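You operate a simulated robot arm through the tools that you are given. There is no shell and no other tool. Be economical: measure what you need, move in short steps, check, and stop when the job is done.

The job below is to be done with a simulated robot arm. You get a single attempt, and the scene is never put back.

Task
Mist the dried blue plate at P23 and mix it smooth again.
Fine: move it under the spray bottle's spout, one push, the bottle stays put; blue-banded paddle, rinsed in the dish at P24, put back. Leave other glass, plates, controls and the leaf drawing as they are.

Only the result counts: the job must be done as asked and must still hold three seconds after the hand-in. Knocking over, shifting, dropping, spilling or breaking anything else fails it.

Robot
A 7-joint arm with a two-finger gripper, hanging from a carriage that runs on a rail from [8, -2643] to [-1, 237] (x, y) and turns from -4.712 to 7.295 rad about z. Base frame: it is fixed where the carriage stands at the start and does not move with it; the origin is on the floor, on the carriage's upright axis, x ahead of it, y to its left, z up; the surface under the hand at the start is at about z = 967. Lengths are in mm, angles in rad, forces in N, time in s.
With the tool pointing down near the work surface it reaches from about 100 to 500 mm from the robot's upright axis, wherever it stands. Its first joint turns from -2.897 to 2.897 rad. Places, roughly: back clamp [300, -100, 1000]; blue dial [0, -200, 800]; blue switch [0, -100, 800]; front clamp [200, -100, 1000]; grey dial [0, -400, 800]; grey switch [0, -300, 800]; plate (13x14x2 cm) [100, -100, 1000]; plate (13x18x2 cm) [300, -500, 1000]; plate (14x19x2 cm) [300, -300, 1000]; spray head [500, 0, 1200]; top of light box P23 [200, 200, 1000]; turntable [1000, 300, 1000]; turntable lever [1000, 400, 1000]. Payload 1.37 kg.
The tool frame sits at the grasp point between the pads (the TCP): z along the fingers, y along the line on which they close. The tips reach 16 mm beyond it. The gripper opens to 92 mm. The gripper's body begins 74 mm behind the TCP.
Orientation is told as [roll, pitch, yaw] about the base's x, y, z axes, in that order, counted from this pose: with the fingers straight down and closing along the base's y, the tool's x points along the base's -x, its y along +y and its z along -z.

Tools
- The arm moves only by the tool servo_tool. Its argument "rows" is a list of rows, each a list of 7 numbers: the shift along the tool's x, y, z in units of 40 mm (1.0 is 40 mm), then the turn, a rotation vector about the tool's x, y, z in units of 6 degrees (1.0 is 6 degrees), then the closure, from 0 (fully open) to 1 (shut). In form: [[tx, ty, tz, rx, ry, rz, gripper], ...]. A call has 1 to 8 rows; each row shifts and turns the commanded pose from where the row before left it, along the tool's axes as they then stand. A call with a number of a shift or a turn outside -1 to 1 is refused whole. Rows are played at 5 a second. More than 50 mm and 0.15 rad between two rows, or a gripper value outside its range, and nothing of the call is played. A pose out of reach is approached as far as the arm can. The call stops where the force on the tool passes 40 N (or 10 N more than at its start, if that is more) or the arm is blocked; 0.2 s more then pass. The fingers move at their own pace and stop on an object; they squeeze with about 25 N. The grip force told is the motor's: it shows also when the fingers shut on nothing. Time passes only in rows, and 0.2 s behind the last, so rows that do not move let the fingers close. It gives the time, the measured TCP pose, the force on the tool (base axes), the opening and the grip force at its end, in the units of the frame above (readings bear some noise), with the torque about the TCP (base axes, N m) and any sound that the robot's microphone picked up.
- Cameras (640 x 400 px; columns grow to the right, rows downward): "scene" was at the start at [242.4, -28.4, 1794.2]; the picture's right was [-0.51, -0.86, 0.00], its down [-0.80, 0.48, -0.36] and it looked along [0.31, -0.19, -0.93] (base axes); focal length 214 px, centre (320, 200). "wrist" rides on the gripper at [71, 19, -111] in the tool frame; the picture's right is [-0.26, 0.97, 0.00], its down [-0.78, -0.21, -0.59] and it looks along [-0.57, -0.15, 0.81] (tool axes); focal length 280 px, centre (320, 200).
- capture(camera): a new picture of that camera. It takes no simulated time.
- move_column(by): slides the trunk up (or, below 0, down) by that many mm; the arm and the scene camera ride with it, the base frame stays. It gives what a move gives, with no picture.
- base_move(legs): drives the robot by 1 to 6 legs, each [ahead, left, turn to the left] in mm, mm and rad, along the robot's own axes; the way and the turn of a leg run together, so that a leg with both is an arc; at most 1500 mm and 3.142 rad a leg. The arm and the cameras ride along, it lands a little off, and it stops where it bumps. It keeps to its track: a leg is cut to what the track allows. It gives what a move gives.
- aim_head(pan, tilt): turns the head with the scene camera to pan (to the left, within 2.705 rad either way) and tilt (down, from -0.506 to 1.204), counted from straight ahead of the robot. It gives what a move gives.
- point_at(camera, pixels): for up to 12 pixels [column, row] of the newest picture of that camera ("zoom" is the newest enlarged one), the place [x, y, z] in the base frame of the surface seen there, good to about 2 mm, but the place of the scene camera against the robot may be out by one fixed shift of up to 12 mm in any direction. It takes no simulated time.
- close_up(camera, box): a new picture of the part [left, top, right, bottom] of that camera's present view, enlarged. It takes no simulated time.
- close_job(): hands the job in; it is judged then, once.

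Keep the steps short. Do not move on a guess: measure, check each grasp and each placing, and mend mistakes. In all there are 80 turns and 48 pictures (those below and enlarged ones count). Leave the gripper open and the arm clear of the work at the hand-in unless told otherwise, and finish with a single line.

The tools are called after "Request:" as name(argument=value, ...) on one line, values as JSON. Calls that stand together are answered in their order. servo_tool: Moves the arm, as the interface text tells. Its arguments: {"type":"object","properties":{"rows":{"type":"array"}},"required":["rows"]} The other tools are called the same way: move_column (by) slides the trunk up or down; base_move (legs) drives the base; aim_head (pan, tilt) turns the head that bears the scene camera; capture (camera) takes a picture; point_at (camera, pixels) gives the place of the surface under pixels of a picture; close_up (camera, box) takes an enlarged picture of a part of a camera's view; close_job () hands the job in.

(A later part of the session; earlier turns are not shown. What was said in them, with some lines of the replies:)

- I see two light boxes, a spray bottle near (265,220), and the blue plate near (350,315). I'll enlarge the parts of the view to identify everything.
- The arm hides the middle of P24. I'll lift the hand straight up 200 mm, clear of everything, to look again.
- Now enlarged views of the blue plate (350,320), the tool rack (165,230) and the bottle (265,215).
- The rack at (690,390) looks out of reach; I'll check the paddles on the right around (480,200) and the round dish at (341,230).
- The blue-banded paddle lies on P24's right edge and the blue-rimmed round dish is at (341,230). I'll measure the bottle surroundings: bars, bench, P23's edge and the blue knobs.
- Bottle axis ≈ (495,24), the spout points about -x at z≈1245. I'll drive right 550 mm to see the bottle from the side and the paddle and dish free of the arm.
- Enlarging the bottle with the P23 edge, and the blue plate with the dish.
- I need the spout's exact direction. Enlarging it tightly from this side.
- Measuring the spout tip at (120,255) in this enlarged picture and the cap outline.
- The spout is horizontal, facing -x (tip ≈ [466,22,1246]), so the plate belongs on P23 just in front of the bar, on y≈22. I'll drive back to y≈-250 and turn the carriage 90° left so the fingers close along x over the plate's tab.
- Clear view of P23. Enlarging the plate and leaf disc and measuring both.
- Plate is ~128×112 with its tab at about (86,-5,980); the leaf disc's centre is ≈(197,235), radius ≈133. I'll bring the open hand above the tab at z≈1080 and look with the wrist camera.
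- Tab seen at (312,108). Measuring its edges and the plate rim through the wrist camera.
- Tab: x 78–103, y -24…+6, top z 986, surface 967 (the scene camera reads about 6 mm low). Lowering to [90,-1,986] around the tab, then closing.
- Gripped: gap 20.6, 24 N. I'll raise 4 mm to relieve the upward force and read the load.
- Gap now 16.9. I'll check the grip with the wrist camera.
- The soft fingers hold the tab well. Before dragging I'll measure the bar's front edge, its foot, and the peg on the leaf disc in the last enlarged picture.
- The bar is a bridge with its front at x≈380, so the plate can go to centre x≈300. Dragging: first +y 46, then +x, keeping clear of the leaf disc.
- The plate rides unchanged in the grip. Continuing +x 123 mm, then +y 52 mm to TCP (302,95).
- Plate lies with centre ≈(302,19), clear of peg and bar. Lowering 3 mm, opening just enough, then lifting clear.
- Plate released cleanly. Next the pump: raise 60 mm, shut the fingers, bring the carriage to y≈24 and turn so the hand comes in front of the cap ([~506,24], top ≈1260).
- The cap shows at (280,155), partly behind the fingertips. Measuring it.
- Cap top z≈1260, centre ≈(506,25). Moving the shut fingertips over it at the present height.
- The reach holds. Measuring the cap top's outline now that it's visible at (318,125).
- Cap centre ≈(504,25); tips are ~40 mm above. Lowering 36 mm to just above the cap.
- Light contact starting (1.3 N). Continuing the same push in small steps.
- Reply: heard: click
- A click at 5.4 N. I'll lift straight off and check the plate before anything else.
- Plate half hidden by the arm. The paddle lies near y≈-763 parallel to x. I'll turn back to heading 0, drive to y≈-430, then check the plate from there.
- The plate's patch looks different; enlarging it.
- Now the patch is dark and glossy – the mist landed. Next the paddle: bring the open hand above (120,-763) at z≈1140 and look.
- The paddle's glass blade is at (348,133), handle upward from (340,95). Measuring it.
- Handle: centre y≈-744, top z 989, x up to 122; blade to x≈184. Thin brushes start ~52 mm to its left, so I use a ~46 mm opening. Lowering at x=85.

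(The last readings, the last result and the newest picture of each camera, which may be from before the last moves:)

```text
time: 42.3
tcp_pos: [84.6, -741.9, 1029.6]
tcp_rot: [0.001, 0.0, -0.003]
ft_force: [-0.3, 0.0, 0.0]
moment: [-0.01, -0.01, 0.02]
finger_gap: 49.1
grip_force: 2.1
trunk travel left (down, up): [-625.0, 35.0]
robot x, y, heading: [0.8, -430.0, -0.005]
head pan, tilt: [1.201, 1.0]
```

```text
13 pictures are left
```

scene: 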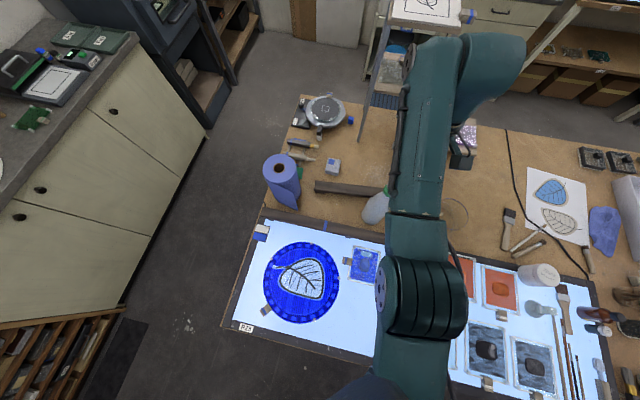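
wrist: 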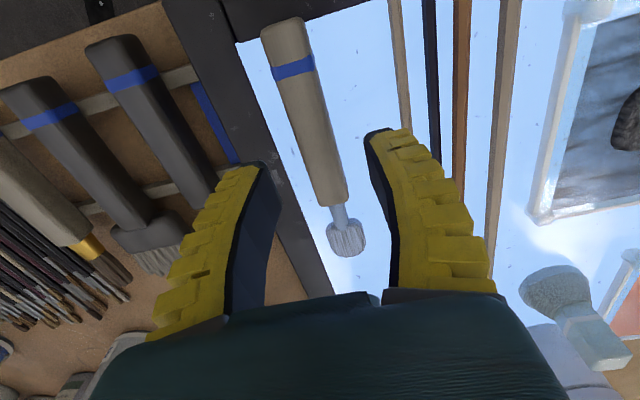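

The blue-banded handle sits between the fingers. Checking its line.

Request:
point_at(camera="wrist", pixels=[[285, 40], [294, 68], [318, 145], [327, 175], [300, 150], [342, 140], [347, 240], [285, 20]])

```text
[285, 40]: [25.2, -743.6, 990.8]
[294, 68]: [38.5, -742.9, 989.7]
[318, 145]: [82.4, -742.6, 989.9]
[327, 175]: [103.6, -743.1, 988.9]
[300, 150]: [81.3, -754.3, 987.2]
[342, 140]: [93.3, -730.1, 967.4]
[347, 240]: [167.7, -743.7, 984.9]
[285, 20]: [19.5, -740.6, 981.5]
```

Aligned (y≈-743). Lowering to z≈986 and closing; original resting place to remember: TCP x≈85, y≈-743.

Request:
servo_tool(rows=[[0, -0.02, 0.6, 0, 0, 0, 0.5], [0, 0, 0.48, 0, 0, 0, 0.5], [0, 0, 0, 0, 0, 0, 1], [0, 0, 0, 0, 0, 0, 1], [0, 0, 0, 0, 0, 0, 1], [0, 0, 0, 0, 0, 0, 1]])

Request:
servo_tool(rows=[[0, 0, -0.5, 0, 0, 0, 1], [0, 0, -1, 0, 0, 0, 1], [0, 0, -1, 0, 0, 0, 1], [0, 0, -0.5, 0, 0, 0, 1]])

Request:
capture(camera="wrist")

```text
time: 43.7
tcp_pos: [84.5, -745.7, 986.7]
tcp_rot: [-0.001, 0.001, -0.004]
ft_force: [-0.6, 2.5, 12.1]
moment: [0.05, 0.09, 0.08]
finger_gap: 16.9
grip_force: 25.4
trunk travel left (down, up): [-625.0, 35.0]
robot x, y, heading: [-1.7, -427.6, -0.007]
head pan, tilt: [1.201, 1.0]
```

```text
time: 44.7
tcp_pos: [85.7, -744.6, 1107.1]
tcp_rot: [0.002, 0.002, -0.005]
ft_force: [0.9, -0.5, -0.8]
moment: [0.0, 0.02, -0.03]
finger_gap: 12.3
grip_force: 25.5
trunk travel left (down, up): [-625.0, 35.0]
robot x, y, heading: [4.1, -429.7, 0.001]
head pan, tilt: [1.201, 1.0]
```

```text
12 pictures are left
```

wrist: 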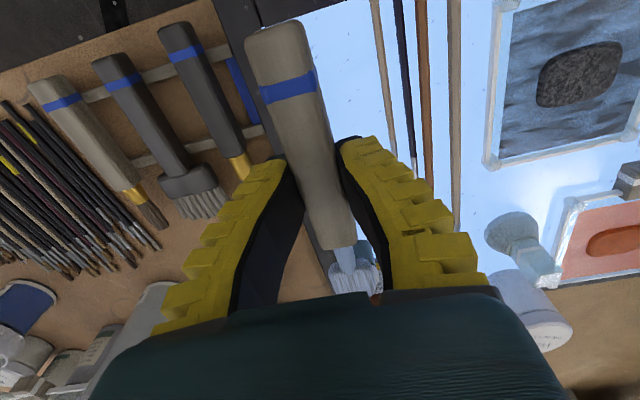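

The paddle is held level. Measuring blade and handle relative to the TCP [85.7,-744.6,1107.1].

Request:
point_at(camera="wrist", pixels=[[355, 278], [345, 283], [345, 255], [335, 225], [310, 130], [280, 50], [275, 30]])

```text
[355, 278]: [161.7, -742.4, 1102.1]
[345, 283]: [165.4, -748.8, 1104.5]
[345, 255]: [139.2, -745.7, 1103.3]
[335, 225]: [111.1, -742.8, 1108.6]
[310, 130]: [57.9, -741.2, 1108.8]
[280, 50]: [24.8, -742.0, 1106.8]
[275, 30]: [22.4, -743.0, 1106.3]
```

Blade tip is ~98 mm ahead of and ~10 mm below the TCP. Raising 40 mm, then driving left 630 mm toward the blue plate.

Request:
servo_tool(rows=[[0, 0, -0.5, 0, 0, 0, 1], [0, 0, -0.5, 0, 0, 0, 1]])

Request:
base_move(legs=[[0, 630, 0]])

```text
time: 45.3
tcp_pos: [84.5, -744.4, 1144.2]
tcp_rot: [0.002, 0.0, -0.002]
ft_force: [-0.1, -1.0, -0.4]
moment: [-0.03, 0.03, 0.0]
finger_gap: 12.2
grip_force: 25.2
trunk travel left (down, up): [-625.0, 35.0]
robot x, y, heading: [1.5, -429.9, -0.002]
head pan, tilt: [1.201, 1.0]
```

```text
time: 48.8
tcp_pos: [84.9, -123.9, 1146.2]
tcp_rot: [0.0, 0.001, -0.004]
ft_force: [0.4, -0.6, -1.0]
moment: [-0.01, 0.01, 0.05]
finger_gap: 12.5
grip_force: 25.4
trunk travel left (down, up): [-625.0, 35.0]
robot x, y, heading: [-1.0, 188.2, -0.001]
head pan, tilt: [1.201, 1.0]
```

Now servo to above the plate: +137 x, +143 y, then pitch the paddle 30° down.

Request:
servo_tool(rows=[[-0.57, 0.6, 0, 0, 0, 0, 1], [-0.57, 0.6, 0, 0, 0, 0, 1], [-0.57, 0.6, 0, 0, 0, 0, 1], [-0.57, 0.6, 0, 0, 0, 0, 1], [-0.57, 0.6, 0, 0, 0, 0, 1], [-0.58, 0.58, 0, 0, 0, 0, 1]])

Request:
servo_tool(rows=[[0, 0, 0, 0, 1, 0, 1], [0, 0, 0, 0, 1, 0, 1], [0, 0, 0, 0, 1, 0, 1], [0, 0, 0, 0, 1, 0, 1], [0, 0, 0, 0, 1, 0, 1], [0, 0, 0, 0, 0, 0, 1]])

Request:
capture(camera="wrist")

```text
time: 50.2
tcp_pos: [221.7, 17.8, 1145.0]
tcp_rot: [0.0, 0.001, -0.006]
ft_force: [-0.3, 0.0, -0.8]
moment: [0.04, -0.01, 0.01]
finger_gap: 12.3
grip_force: 25.2
trunk travel left (down, up): [-625.0, 35.0]
robot x, y, heading: [-2.8, 193.7, -0.005]
head pan, tilt: [1.201, 1.0]
```

```text
time: 51.6
tcp_pos: [222.1, 18.1, 1146.1]
tcp_rot: [0.0, 0.525, -0.005]
ft_force: [0.1, 0.4, -0.6]
moment: [0.01, -0.03, -0.01]
finger_gap: 12.2
grip_force: 25.3
trunk travel left (down, up): [-625.0, 35.0]
robot x, y, heading: [0.9, 194.5, -0.005]
head pan, tilt: [1.201, 1.0]
```

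```text
11 pictures are left
```

wrist: 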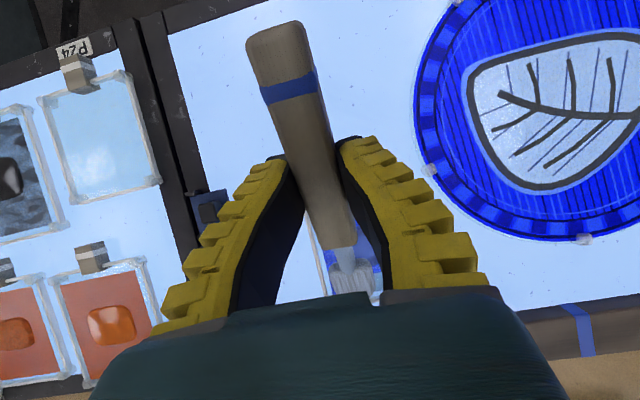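

Measuring the blade's tip in the tilted pose.

Request:
point_at(camera="wrist", pixels=[[350, 290], [355, 280], [340, 275], [345, 255], [325, 280], [378, 255]])

Request:
capture(camera="scene")

```text
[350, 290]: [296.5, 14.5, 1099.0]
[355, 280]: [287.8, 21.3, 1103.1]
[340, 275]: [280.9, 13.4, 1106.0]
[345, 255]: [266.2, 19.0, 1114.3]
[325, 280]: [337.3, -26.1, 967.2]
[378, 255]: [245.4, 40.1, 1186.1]
```

```text
10 pictures are left
```

scene: 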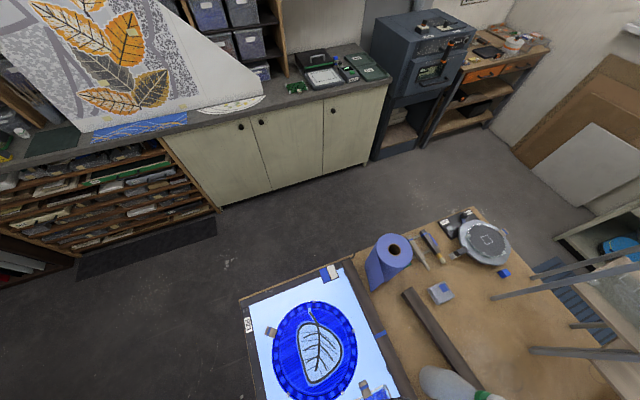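

Blade tip ≈ (302,18,1095), over the patch. Going straight down 95 mm (tool-axes split), then small steps until contact.

Request:
servo_tool(rows=[[-0.3, 0, 0.52, 0, 0, 0, 1], [-0.3, 0, 0.52, 0, 0, 0, 1], [-0.3, 0, 0.52, 0, 0, 0, 1], [-0.28, 0, 0.49, 0, 0, 0, 1], [0, 0, 0, 0, 0, 0, 1]])

Request:
servo_tool(rows=[[-0.05, 0, 0.087, 0, 0, 0, 1], [-0.05, 0, 0.087, 0, 0, 0, 1], [0, 0, 0, 0, 0, 0, 1]])

```text
time: 52.8
tcp_pos: [221.9, 18.3, 1050.3]
tcp_rot: [-0.002, 0.524, -0.003]
ft_force: [-0.3, -0.3, -1.9]
moment: [0.02, 0.02, 0.01]
finger_gap: 12.4
grip_force: 25.1
trunk travel left (down, up): [-625.0, 35.0]
robot x, y, heading: [2.7, 194.1, -0.004]
head pan, tilt: [1.201, 1.0]
```

```text
time: 53.6
tcp_pos: [223.4, 18.6, 1042.9]
tcp_rot: [-0.002, 0.524, -0.005]
ft_force: [-2.5, -0.4, 7.5]
moment: [0.04, -0.59, -0.01]
finger_gap: 14.2
grip_force: 24.8
trunk travel left (down, up): [-625.0, 35.0]
robot x, y, heading: [0.6, 192.7, -0.005]
head pan, tilt: [1.201, 1.0]
```

Contact with the paint (7.5 N). Easing up 2 mm, then stirring in circles of 14 mm radius.

Request:
servo_tool(rows=[[0.025, 0, -0.043, 0, 0, 0, 1], [-0.303, 0, -0.175, 0, 0, 0, 1], [0.089, 0.2475, 0.051, 0, 0, 0, 1], [0.214, 0.1025, 0.124, 0, 0, 0, 1], [0.214, -0.1025, 0.124, 0, 0, 0, 1], [0.089, -0.2475, 0.051, 0, 0, 0, 1], [-0.089, -0.2475, -0.051, 0, 0, 0, 1], [-0.214, -0.1025, -0.124, 0, 0, 0, 1]])

Request:
servo_tool(rows=[[-0.214, 0.1025, -0.124, 0, 0, 0, 1], [-0.089, 0.2475, -0.051, 0, 0, 0, 1], [0.089, 0.2475, 0.051, 0, 0, 0, 1], [0.214, 0.1025, 0.124, 0, 0, 0, 1], [0.214, -0.1025, 0.124, 0, 0, 0, 1], [0.089, -0.2475, 0.051, 0, 0, 0, 1], [-0.089, -0.2475, -0.051, 0, 0, 0, 1], [-0.214, -0.1025, -0.124, 0, 0, 0, 1]])

Request:
capture(camera="wrist")

```text
time: 55.4
tcp_pos: [222.2, 4.7, 1044.4]
tcp_rot: [0.001, 0.524, -0.004]
ft_force: [-0.7, 0.6, -0.8]
moment: [-0.02, -0.02, -0.01]
finger_gap: 12.2
grip_force: 24.8
trunk travel left (down, up): [-625.0, 35.0]
robot x, y, heading: [1.5, 191.5, -0.009]
head pan, tilt: [1.201, 1.0]
```

```text
time: 57.2
tcp_pos: [220.7, 4.6, 1043.9]
tcp_rot: [0.0, 0.525, -0.004]
ft_force: [-0.6, -0.1, -0.7]
moment: [-0.06, -0.01, -0.02]
finger_gap: 12.0
grip_force: 25.2
trunk travel left (down, up): [-625.0, 35.0]
robot x, y, heading: [2.4, 194.2, 0.001]
head pan, tilt: [1.201, 1.0]
```

```text
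9 pictures are left
```

wrist: 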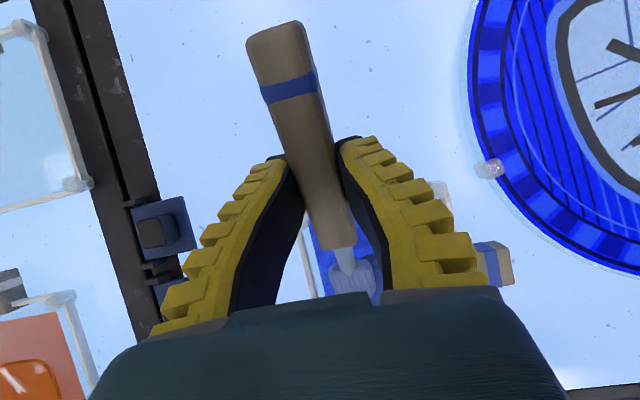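

No contact force during these strokes, so the blade was just above. Lowering 2 mm again for light contact and stirring on, watching the force.

Request:
servo_tool(rows=[[-0.022, 0, 0.038, 0, 0, 0, 1], [-0.214, 0.1025, -0.124, 0, 0, 0, 1], [-0.089, 0.2475, -0.051, 0, 0, 0, 1], [0.089, 0.2475, 0.051, 0, 0, 0, 1], [0.214, 0.1025, 0.124, 0, 0, 0, 1], [0.214, -0.1025, 0.124, 0, 0, 0, 1], [0.089, -0.2475, 0.051, 0, 0, 0, 1], [-0.089, -0.2475, -0.051, 0, 0, 0, 1]])

Request:
servo_tool(rows=[[-0.214, -0.1025, -0.124, 0, 0, 0, 1], [-0.214, 0.1025, -0.124, 0, 0, 0, 1], [-0.089, 0.2475, -0.051, 0, 0, 0, 1], [0.089, 0.2475, 0.051, 0, 0, 0, 1], [0.214, 0.1025, 0.124, 0, 0, 0, 1], [0.214, -0.1025, 0.124, 0, 0, 0, 1], [0.089, -0.2475, 0.051, 0, 0, 0, 1], [-0.089, -0.2475, -0.051, 0, 0, 0, 1]])

```text
time: 59.0
tcp_pos: [211.4, 8.4, 1042.4]
tcp_rot: [-0.002, 0.524, -0.004]
ft_force: [0.1, -0.1, 2.6]
moment: [0.01, -0.36, 0.02]
finger_gap: 13.3
grip_force: 25.4
trunk travel left (down, up): [-625.0, 35.0]
robot x, y, heading: [-1.5, 188.0, -0.003]
head pan, tilt: [1.201, 1.0]
```

```text
time: 60.8
tcp_pos: [212.2, 9.3, 1042.9]
tcp_rot: [0.001, 0.524, -0.004]
ft_force: [-0.5, 0.3, 0.3]
moment: [-0.04, -0.08, -0.03]
finger_gap: 12.7
grip_force: 24.8
trunk travel left (down, up): [-625.0, 35.0]
robot x, y, heading: [-2.4, 192.0, -0.005]
head pan, tilt: [1.201, 1.0]
```

Light contact now. One mm lower and two more circles, then I look.

Request:
servo_tool(rows=[[-0.225, -0.1025, -0.105, 0, 0, 0, 1], [-0.214, 0.1025, -0.124, 0, 0, 0, 1], [-0.089, 0.2475, -0.051, 0, 0, 0, 1], [0.089, 0.2475, 0.051, 0, 0, 0, 1], [0.214, 0.1025, 0.124, 0, 0, 0, 1], [0.214, -0.1025, 0.124, 0, 0, 0, 1], [0.089, -0.2475, 0.051, 0, 0, 0, 1], [-0.089, -0.2475, -0.051, 0, 0, 0, 1]])

Request:
servo_tool(rows=[[-0.214, -0.1025, -0.124, 0, 0, 0, 1], [-0.214, 0.1025, -0.124, 0, 0, 0, 1], [-0.089, 0.2475, -0.051, 0, 0, 0, 1], [0.089, 0.2475, 0.051, 0, 0, 0, 1], [0.214, 0.1025, 0.124, 0, 0, 0, 1], [0.214, -0.1025, 0.124, 0, 0, 0, 1], [0.089, -0.2475, 0.051, 0, 0, 0, 1], [-0.089, -0.2475, -0.051, 0, 0, 0, 1]])

Request:
aim_head(pan=-0.1, tilt=1.2)

Request:
capture(camera="scene")

```text
time: 62.6
tcp_pos: [212.1, 9.0, 1042.1]
tcp_rot: [0.0, 0.523, -0.003]
ft_force: [-1.3, -0.5, 1.9]
moment: [0.02, -0.26, 0.04]
finger_gap: 13.0
grip_force: 24.9
trunk travel left (down, up): [-625.0, 35.0]
robot x, y, heading: [-0.1, 193.7, -0.008]
head pan, tilt: [1.201, 1.0]
```

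```text
time: 64.4
tcp_pos: [212.0, 8.5, 1042.5]
tcp_rot: [-0.001, 0.523, -0.003]
ft_force: [0.5, -0.2, 0.9]
moment: [0.0, -0.15, -0.02]
finger_gap: 12.4
grip_force: 25.2
trunk travel left (down, up): [-625.0, 35.0]
robot x, y, heading: [-1.0, 197.2, 0.0]
head pan, tilt: [1.201, 1.0]
```

```text
time: 65.9
tcp_pos: [212.5, 9.3, 1041.7]
tcp_rot: [-0.002, 0.523, -0.004]
ft_force: [-0.8, -0.6, 1.4]
moment: [0.0, -0.13, 0.0]
finger_gap: 12.5
grip_force: 25.5
trunk travel left (down, up): [-625.0, 35.0]
robot x, y, heading: [0.1, 190.2, -0.005]
head pan, tilt: [-0.099, 1.201]
```

```text
8 pictures are left
```

scene: 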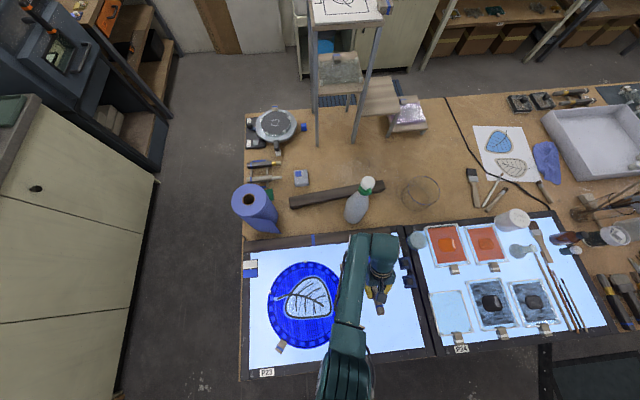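

The arm hides the plate. I'll lift the paddle 100 mm, drive right 215 mm (toward the dish) and look back at the plate.

Request:
servo_tool(rows=[[0.375, 0, -0.65, 0, 0, 0, 1], [0.375, 0, -0.65, 0, 0, 0, 1], [0.5, 0, -0.866, 0, 0, 0, 1]])

Request:
base_move(legs=[[0, -215, 0]])

Request:
close_up(camera="scene", box=[180, 170, 440, 320])

```text
time: 66.7
tcp_pos: [210.0, 8.8, 1141.9]
tcp_rot: [0.002, 0.528, -0.004]
ft_force: [0.3, 0.4, -0.8]
moment: [0.01, -0.02, 0.0]
finger_gap: 12.3
grip_force: 25.2
trunk travel left (down, up): [-625.0, 35.0]
robot x, y, heading: [1.5, 193.9, -0.001]
head pan, tilt: [-0.099, 1.201]
```

```text
time: 68.3
tcp_pos: [212.0, -206.7, 1142.2]
tcp_rot: [-0.001, 0.524, -0.003]
ft_force: [-1.1, 0.0, -0.6]
moment: [-0.02, -0.02, -0.01]
finger_gap: 12.1
grip_force: 25.0
trunk travel left (down, up): [-625.0, 35.0]
robot x, y, heading: [-0.2, -24.8, 0.0]
head pan, tilt: [-0.099, 1.201]
```

```text
2.46 times, centred on (310, 245) of scene
```

zoom: 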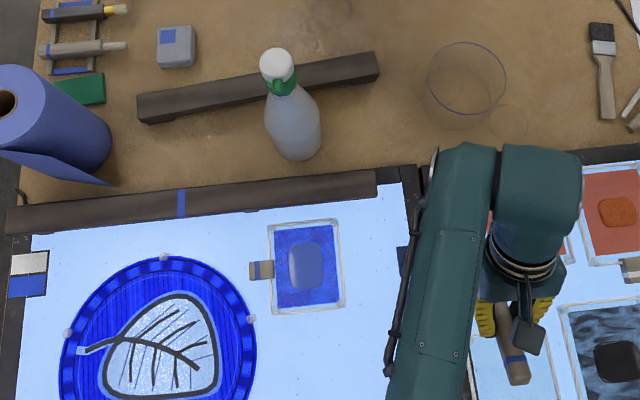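

Enlarging the patch at zoom (305,265) and measuring the plate's place.

Request:
point_at(camera="zoom", pixels=[[270, 225], [337, 220], [278, 312], [343, 305], [305, 265], [290, 265], [320, 262], [302, 242], [306, 288], [260, 270]])

Request:
close_up(camera="scene", box=[285, 250, 327, 298])

```text
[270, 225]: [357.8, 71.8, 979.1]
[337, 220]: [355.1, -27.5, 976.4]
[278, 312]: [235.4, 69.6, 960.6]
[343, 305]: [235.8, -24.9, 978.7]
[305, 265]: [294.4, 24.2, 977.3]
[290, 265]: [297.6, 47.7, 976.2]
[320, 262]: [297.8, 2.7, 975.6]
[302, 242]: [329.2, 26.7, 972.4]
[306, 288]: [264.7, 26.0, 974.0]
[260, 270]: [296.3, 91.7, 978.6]
```

```text
8.33 times, centred on (306, 274) of scene
```

zoom: 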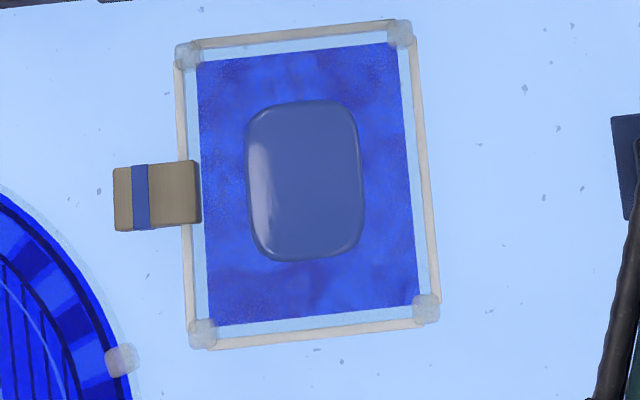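

The patch is now uniformly smooth and glossy. Next the dish: measuring it in the last full scene picture at (418,238).

Request:
point_at(camera="scene", pixels=[[418, 239], [411, 239], [425, 239], [418, 233], [418, 245], [418, 248], [409, 239], [427, 240], [366, 184]])

```text
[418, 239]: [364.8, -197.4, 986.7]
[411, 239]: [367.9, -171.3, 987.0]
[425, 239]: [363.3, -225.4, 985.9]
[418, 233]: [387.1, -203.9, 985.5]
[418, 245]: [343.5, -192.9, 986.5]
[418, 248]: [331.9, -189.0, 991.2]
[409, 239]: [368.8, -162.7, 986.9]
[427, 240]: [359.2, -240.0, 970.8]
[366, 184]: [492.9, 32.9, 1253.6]
```

Dish water centre ≈ (368,-199) with z≈993 (corrected), radius ≈33. Tilting 12° more (42° in all) and moving the blade over the dish.

Request:
servo_tool(rows=[[0, 0, 0, 0, 1, 0, 1], [0, 0, 0, 0, 1, 0, 1], [-0.557, 0.067, -0.502, 0, 0, 0, 1], [-0.557, 0.067, -0.502, 0, 0, 0, 1], [-0.557, 0.067, -0.502, 0, 0, 0, 1], [0, 0, 0, 0, 0, 0, 1]])

Request:
capture(camera="wrist")

Request:
point_at(camera="wrist", pixels=[[350, 290], [355, 280], [340, 275], [375, 285], [330, 280], [345, 255]])

```text
time: 69.8
tcp_pos: [302.2, -199.3, 1143.3]
tcp_rot: [-0.001, 0.733, -0.003]
ft_force: [0.6, -0.3, -0.4]
moment: [0.02, 0.0, -0.01]
finger_gap: 12.3
grip_force: 24.6
trunk travel left (down, up): [-625.0, 35.0]
robot x, y, heading: [-2.1, -22.8, -0.003]
head pan, tilt: [-0.099, 1.201]
```

```text
5 pictures are left
```

wrist: 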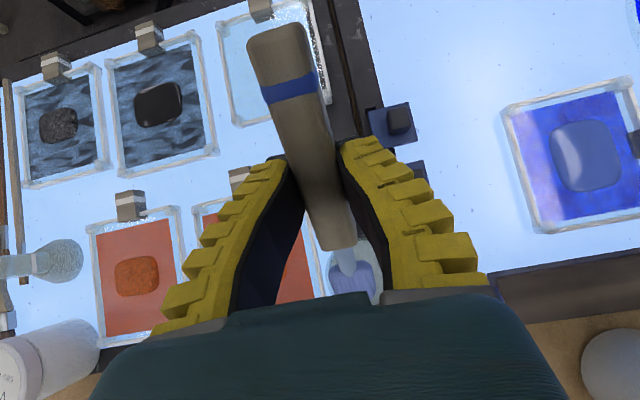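

```text
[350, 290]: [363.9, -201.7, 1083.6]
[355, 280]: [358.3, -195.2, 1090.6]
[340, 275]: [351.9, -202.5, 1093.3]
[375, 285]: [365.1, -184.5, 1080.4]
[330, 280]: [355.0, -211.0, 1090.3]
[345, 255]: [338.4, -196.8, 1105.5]
```

Blade end is over (368,-199). Dipping straight down 86 mm, then swirling gently (±9 mm).

Request:
servo_tool(rows=[[-0.5, 0, 0.555, 0, 0, 0, 1], [-0.5, 0, 0.555, 0, 0, 0, 1], [-0.22, 0, 0.245, 0, 0, 0, 1], [-0.22, 0, 0.245, 0, 0, 0, 1], [0, 0, 0, 0, 0, 0, 1]])

```text
time: 71.0
tcp_pos: [304.3, -200.5, 1057.6]
tcp_rot: [-0.001, 0.732, -0.003]
ft_force: [1.8, 0.5, 2.1]
moment: [-0.02, -0.22, 0.0]
finger_gap: 13.2
grip_force: 24.9
trunk travel left (down, up): [-625.0, 35.0]
robot x, y, heading: [-0.2, -18.8, -0.004]
head pan, tilt: [-0.099, 1.201]
```

A light touch (2 N) — up 3 mm off the bottom, then swirl.

Request:
servo_tool(rows=[[0.05, 0, -0.056, 0, 0, 0, 1], [-0.149, 0, -0.134, 0, 0, 0, 1], [0.149, 0.2, 0.134, 0, 0, 0, 1], [0.149, -0.2, 0.134, 0, 0, 0, 1], [-0.149, -0.2, -0.134, 0, 0, 0, 1], [-0.149, 0.2, -0.134, 0, 0, 0, 1], [0.149, 0.2, 0.134, 0, 0, 0, 1], [0.149, -0.2, 0.134, 0, 0, 0, 1]])

Request:
servo_tool(rows=[[-0.149, -0.2, -0.134, 0, 0, 0, 1], [-0.149, 0.2, -0.134, 0, 0, 0, 1], [0.149, 0.2, 0.134, 0, 0, 0, 1], [0.149, -0.2, 0.134, 0, 0, 0, 1], [-0.149, -0.2, -0.134, 0, 0, 0, 1], [-0.149, 0.2, -0.134, 0, 0, 0, 1], [0.149, 0, 0.134, 0, 0, 0, 1], [0, 0, 0, 0, 0, 0, 1]])

Request:
servo_tool(rows=[[0.22, 0, -0.245, 0, 0, 0, 1], [0.4, 0, -0.44, 0, 0, 0, 1], [0.5, 0, -0.555, 0, 0, 0, 1], [0.4, 0, -0.44, 0, 0, 0, 1], [0, 0, 0, 0, 0, 0, 1]])

Request:
close_up(camera="wrist", box=[230, 180, 440, 300])

```text
time: 72.8
tcp_pos: [294.7, -198.9, 1060.3]
tcp_rot: [0.0, 0.733, -0.005]
ft_force: [0.7, 1.1, -0.4]
moment: [0.03, -0.05, 0.02]
finger_gap: 12.8
grip_force: 24.4
trunk travel left (down, up): [-625.0, 35.0]
robot x, y, heading: [-0.8, -22.6, -0.007]
head pan, tilt: [-0.099, 1.201]
```

```text
time: 74.5
tcp_pos: [302.8, -199.5, 1060.1]
tcp_rot: [-0.001, 0.734, -0.003]
ft_force: [1.0, 0.0, 0.6]
moment: [0.03, -0.1, 0.04]
finger_gap: 13.0
grip_force: 24.9
trunk travel left (down, up): [-625.0, 35.0]
robot x, y, heading: [3.5, -20.6, -0.002]
head pan, tilt: [-0.099, 1.201]
```

```text
time: 75.8
tcp_pos: [302.4, -200.4, 1150.2]
tcp_rot: [0.001, 0.733, -0.002]
ft_force: [0.0, -0.7, -1.1]
moment: [-0.01, -0.03, 0.0]
finger_gap: 12.6
grip_force: 24.5
trunk travel left (down, up): [-625.0, 35.0]
robot x, y, heading: [4.2, -22.5, -0.006]
head pan, tilt: [-0.099, 1.201]
```

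```text
3.05 times, centred on (335, 240) of wrist
```

zoom: 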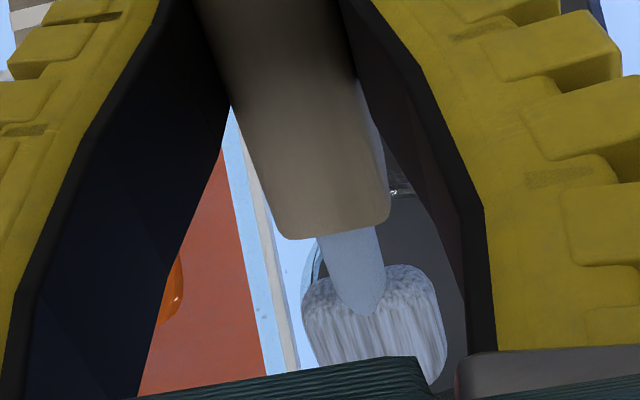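

The blade is clean again. Levelling the paddle (−42°), then moving back to x≈85.

Request:
servo_tool(rows=[[0, 0, 0, 0, -1, 0, 1], [0, 0, 0, 0, -1, 0, 1], [0, 0, 0, 0, -1, 0, 1], [0, 0, 0, 0, -1, 0, 1], [0, 0, 0, 0, -1, 0, 1], [0, 0, 0, 0, -1, 0, 1], [0, 0, 0, 0, -1, 0, 1], [0, 0, 0, 0, 0, 0, 1]])

Request:
servo_tool(rows=[[0.9, 0, 0, 0, 0, 0, 1], [0.9, 0, 0, 0, 0, 0, 1], [0.9, 0, 0, 0, 0, 0, 1], [0.9, 0, 0, 0, 0, 0, 1], [0.9, 0, 0, 0, 0, 0, 1], [0.9, 0, 0, 0, 0, 0, 1]])

Request:
base_move(legs=[[0, -544, 0]])

```text
time: 77.5
tcp_pos: [302.0, -199.4, 1150.4]
tcp_rot: [0.0, 0.0, -0.003]
ft_force: [-0.3, -0.2, -0.6]
moment: [0.02, -0.01, 0.01]
finger_gap: 12.2
grip_force: 25.2
trunk travel left (down, up): [-625.0, 35.0]
robot x, y, heading: [1.7, -22.8, -0.005]
head pan, tilt: [-0.099, 1.201]
```

```text
time: 79.0
tcp_pos: [85.4, -200.3, 1148.8]
tcp_rot: [-0.002, 0.0, -0.002]
ft_force: [0.7, -0.5, -1.5]
moment: [0.01, 0.0, -0.03]
finger_gap: 12.5
grip_force: 24.5
trunk travel left (down, up): [-625.0, 35.0]
robot x, y, heading: [-1.1, -22.9, -0.011]
head pan, tilt: [-0.099, 1.201]
```

```text
time: 82.1
tcp_pos: [88.5, -739.6, 1149.8]
tcp_rot: [0.001, 0.0, 0.001]
ft_force: [0.5, -0.1, -0.8]
moment: [-0.02, -0.01, 0.0]
finger_gap: 12.2
grip_force: 24.8
trunk travel left (down, up): [-625.0, 35.0]
robot x, y, heading: [2.9, -563.6, 0.002]
head pan, tilt: [-0.099, 1.201]
```

Correcting 3 mm in x and 5 mm in y, lowering to z≈1000, then gently to the rest height.

Request:
servo_tool(rows=[[0.06, -0.12, 0.75, 0, 0, 0, 1], [0, 0, 0.75, 0, 0, 0, 1], [0, 0, 0.75, 0, 0, 0, 1], [0, 0, 0.75, 0, 0, 0, 1], [0, 0, 0.6, 0, 0, 0, 1], [0, 0, 0, 0, 0, 0, 1]])

Request:
capture(camera="wrist")

Request:
point_at(camera="wrist", pixels=[[285, 40], [310, 130], [335, 225], [355, 278], [345, 255]])

```text
time: 83.5
tcp_pos: [85.9, -745.4, 1006.9]
tcp_rot: [-0.001, -0.002, -0.001]
ft_force: [-0.1, -0.3, -0.9]
moment: [0.01, -0.02, 0.03]
finger_gap: 12.5
grip_force: 25.4
trunk travel left (down, up): [-625.0, 35.0]
robot x, y, heading: [2.1, -565.2, 0.003]
head pan, tilt: [-0.099, 1.201]
```

```text
3 pictures are left
```

wrist: 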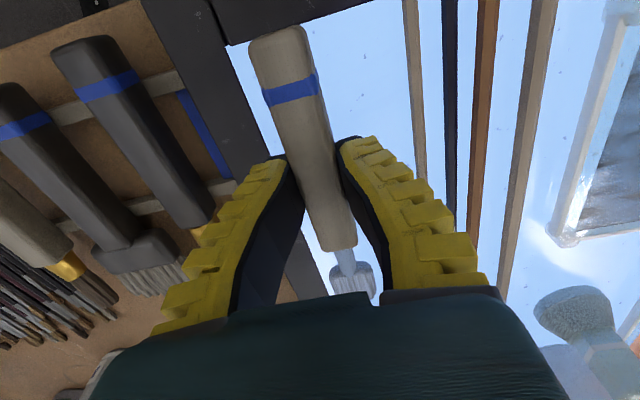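

```text
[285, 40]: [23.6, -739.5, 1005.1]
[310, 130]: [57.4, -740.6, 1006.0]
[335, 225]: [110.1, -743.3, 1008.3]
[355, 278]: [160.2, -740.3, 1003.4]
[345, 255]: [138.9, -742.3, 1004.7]
```

Level, handle ~17 mm above its rest height and in line. Lowering 14 mm, then 3 mm to light contact.

Request:
servo_tool(rows=[[0, 0, 0.2, 0, 0, 0, 1], [0, 0, 0.15, 0, 0, 0, 1], [0, 0, 0.06, 0, 0, 0, 1], [0, 0, 0, 0, 0, 0, 1]])

```text
time: 84.5
tcp_pos: [85.4, -743.9, 990.8]
tcp_rot: [-0.001, 0.001, 0.001]
ft_force: [-0.5, -0.1, -1.8]
moment: [-0.01, 0.02, 0.01]
finger_gap: 12.4
grip_force: 25.1
trunk travel left (down, up): [-625.0, 35.0]
robot x, y, heading: [4.6, -563.6, -0.0]
head pan, tilt: [-0.099, 1.201]
```

No contact yet; another 3 mm.

Request:
servo_tool(rows=[[0, 0, 0.05, 0, 0, 0, 1], [0, 0, 0.04, 0, 0, 0, 1], [0, 0, 0, 0, 0, 0, 1]])

```text
time: 85.3
tcp_pos: [85.6, -744.6, 986.7]
tcp_rot: [-0.002, 0.0, 0.0]
ft_force: [-1.5, 2.2, 12.3]
moment: [0.01, 0.21, -0.13]
finger_gap: 16.8
grip_force: 25.2
trunk travel left (down, up): [-625.0, 35.0]
robot x, y, heading: [1.7, -561.8, -0.004]
head pan, tilt: [-0.099, 1.201]
```

The readings equal those at the grasp (gap 16.8, 12 N): it rests. Opening to ~48 mm, then lifting.

Request:
servo_tool(rows=[[0, 0, 0, 0, 0, 0, 0.6], [0, 0, 0, 0, 0, 0, 0.5], [0, 0, 0, 0, 0, 0, 0.5], [0, 0, 0, 0, 0, 0, 0.5]])

Request:
servo_tool(rows=[[0, 0, -0.5, 0, 0, 0, 0.5], [0, 0, -0.8, 0, 0, 0, 0.5], [0, 0, -1, 0, 0, 0, 0.3], [0, 0, -1, 0, 0, 0, 0], [0, 0, -1, 0, 0, 0, 0], [0, 0, -1, 0, 0, 0, 0]])

Request:
capture(camera="wrist")

```text
time: 86.3
tcp_pos: [86.1, -744.5, 986.0]
tcp_rot: [0.0, 0.0, 0.0]
ft_force: [0.1, -0.5, 0.1]
moment: [-0.02, 0.0, 0.01]
finger_gap: 49.0
grip_force: 1.8
trunk travel left (down, up): [-625.0, 35.0]
robot x, y, heading: [1.2, -562.3, -0.005]
head pan, tilt: [-0.099, 1.201]
```

```text
time: 87.7
tcp_pos: [86.7, -743.4, 1198.2]
tcp_rot: [0.004, 0.001, -0.001]
ft_force: [0.5, 0.4, 0.1]
moment: [-0.03, -0.02, -0.01]
finger_gap: 92.1
grip_force: 0.0
trunk travel left (down, up): [-625.0, 35.0]
robot x, y, heading: [1.5, -564.5, 0.003]
head pan, tilt: [-0.099, 1.201]
```

```text
2 pictures are left
```

wrist: 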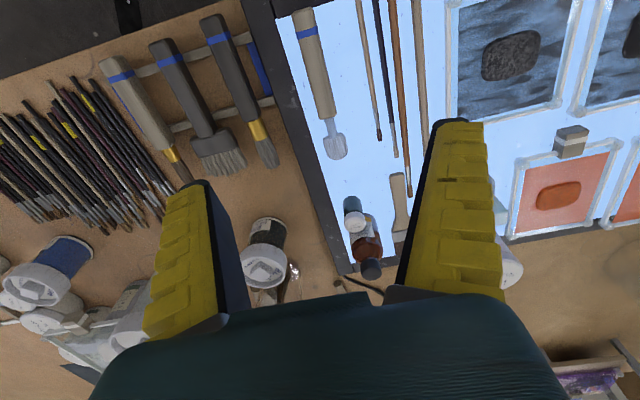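

The paddle is back in its place. A last look at dish, plate and bottle from here.

Request:
aim_head(pan=1.2, tilt=0.95)

Request:
close_up(camera="scene", box=[200, 130, 440, 300])

Request:
point_at(camera="zoom", pixels=[[320, 200]])

```text
time: 89.2
tcp_pos: [87.5, -743.3, 1198.4]
tcp_rot: [0.001, 0.002, -0.002]
ft_force: [-0.5, 0.5, 0.4]
moment: [0.0, 0.0, 0.01]
finger_gap: 91.9
grip_force: 0.1
trunk travel left (down, up): [-625.0, 35.0]
robot x, y, heading: [1.9, -563.4, -0.003]
head pan, tilt: [1.201, 0.949]
```

```text
2.35 times, centred on (320, 215) of scene
```

zoom: 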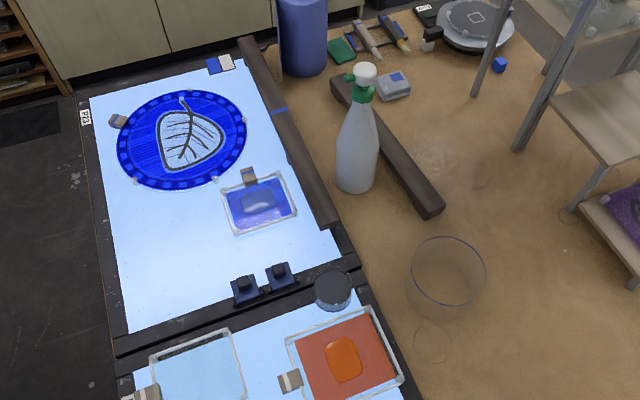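

```text
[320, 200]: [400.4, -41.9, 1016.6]
```

Everything is in order: the blue patch is smooth and glossy, the dish water is dark from the rinse, the bottle stands where it was, and the paddle is back. Handing in.

Request:
close_job()

```text
The job is handed in.
```

The blue plate was misted with one push and mixed smooth, and the blue-banded paddle was rinsed in the dish at P24 and put back; the plate now sits on P23 in front of the spray bottle, not at its original spot.
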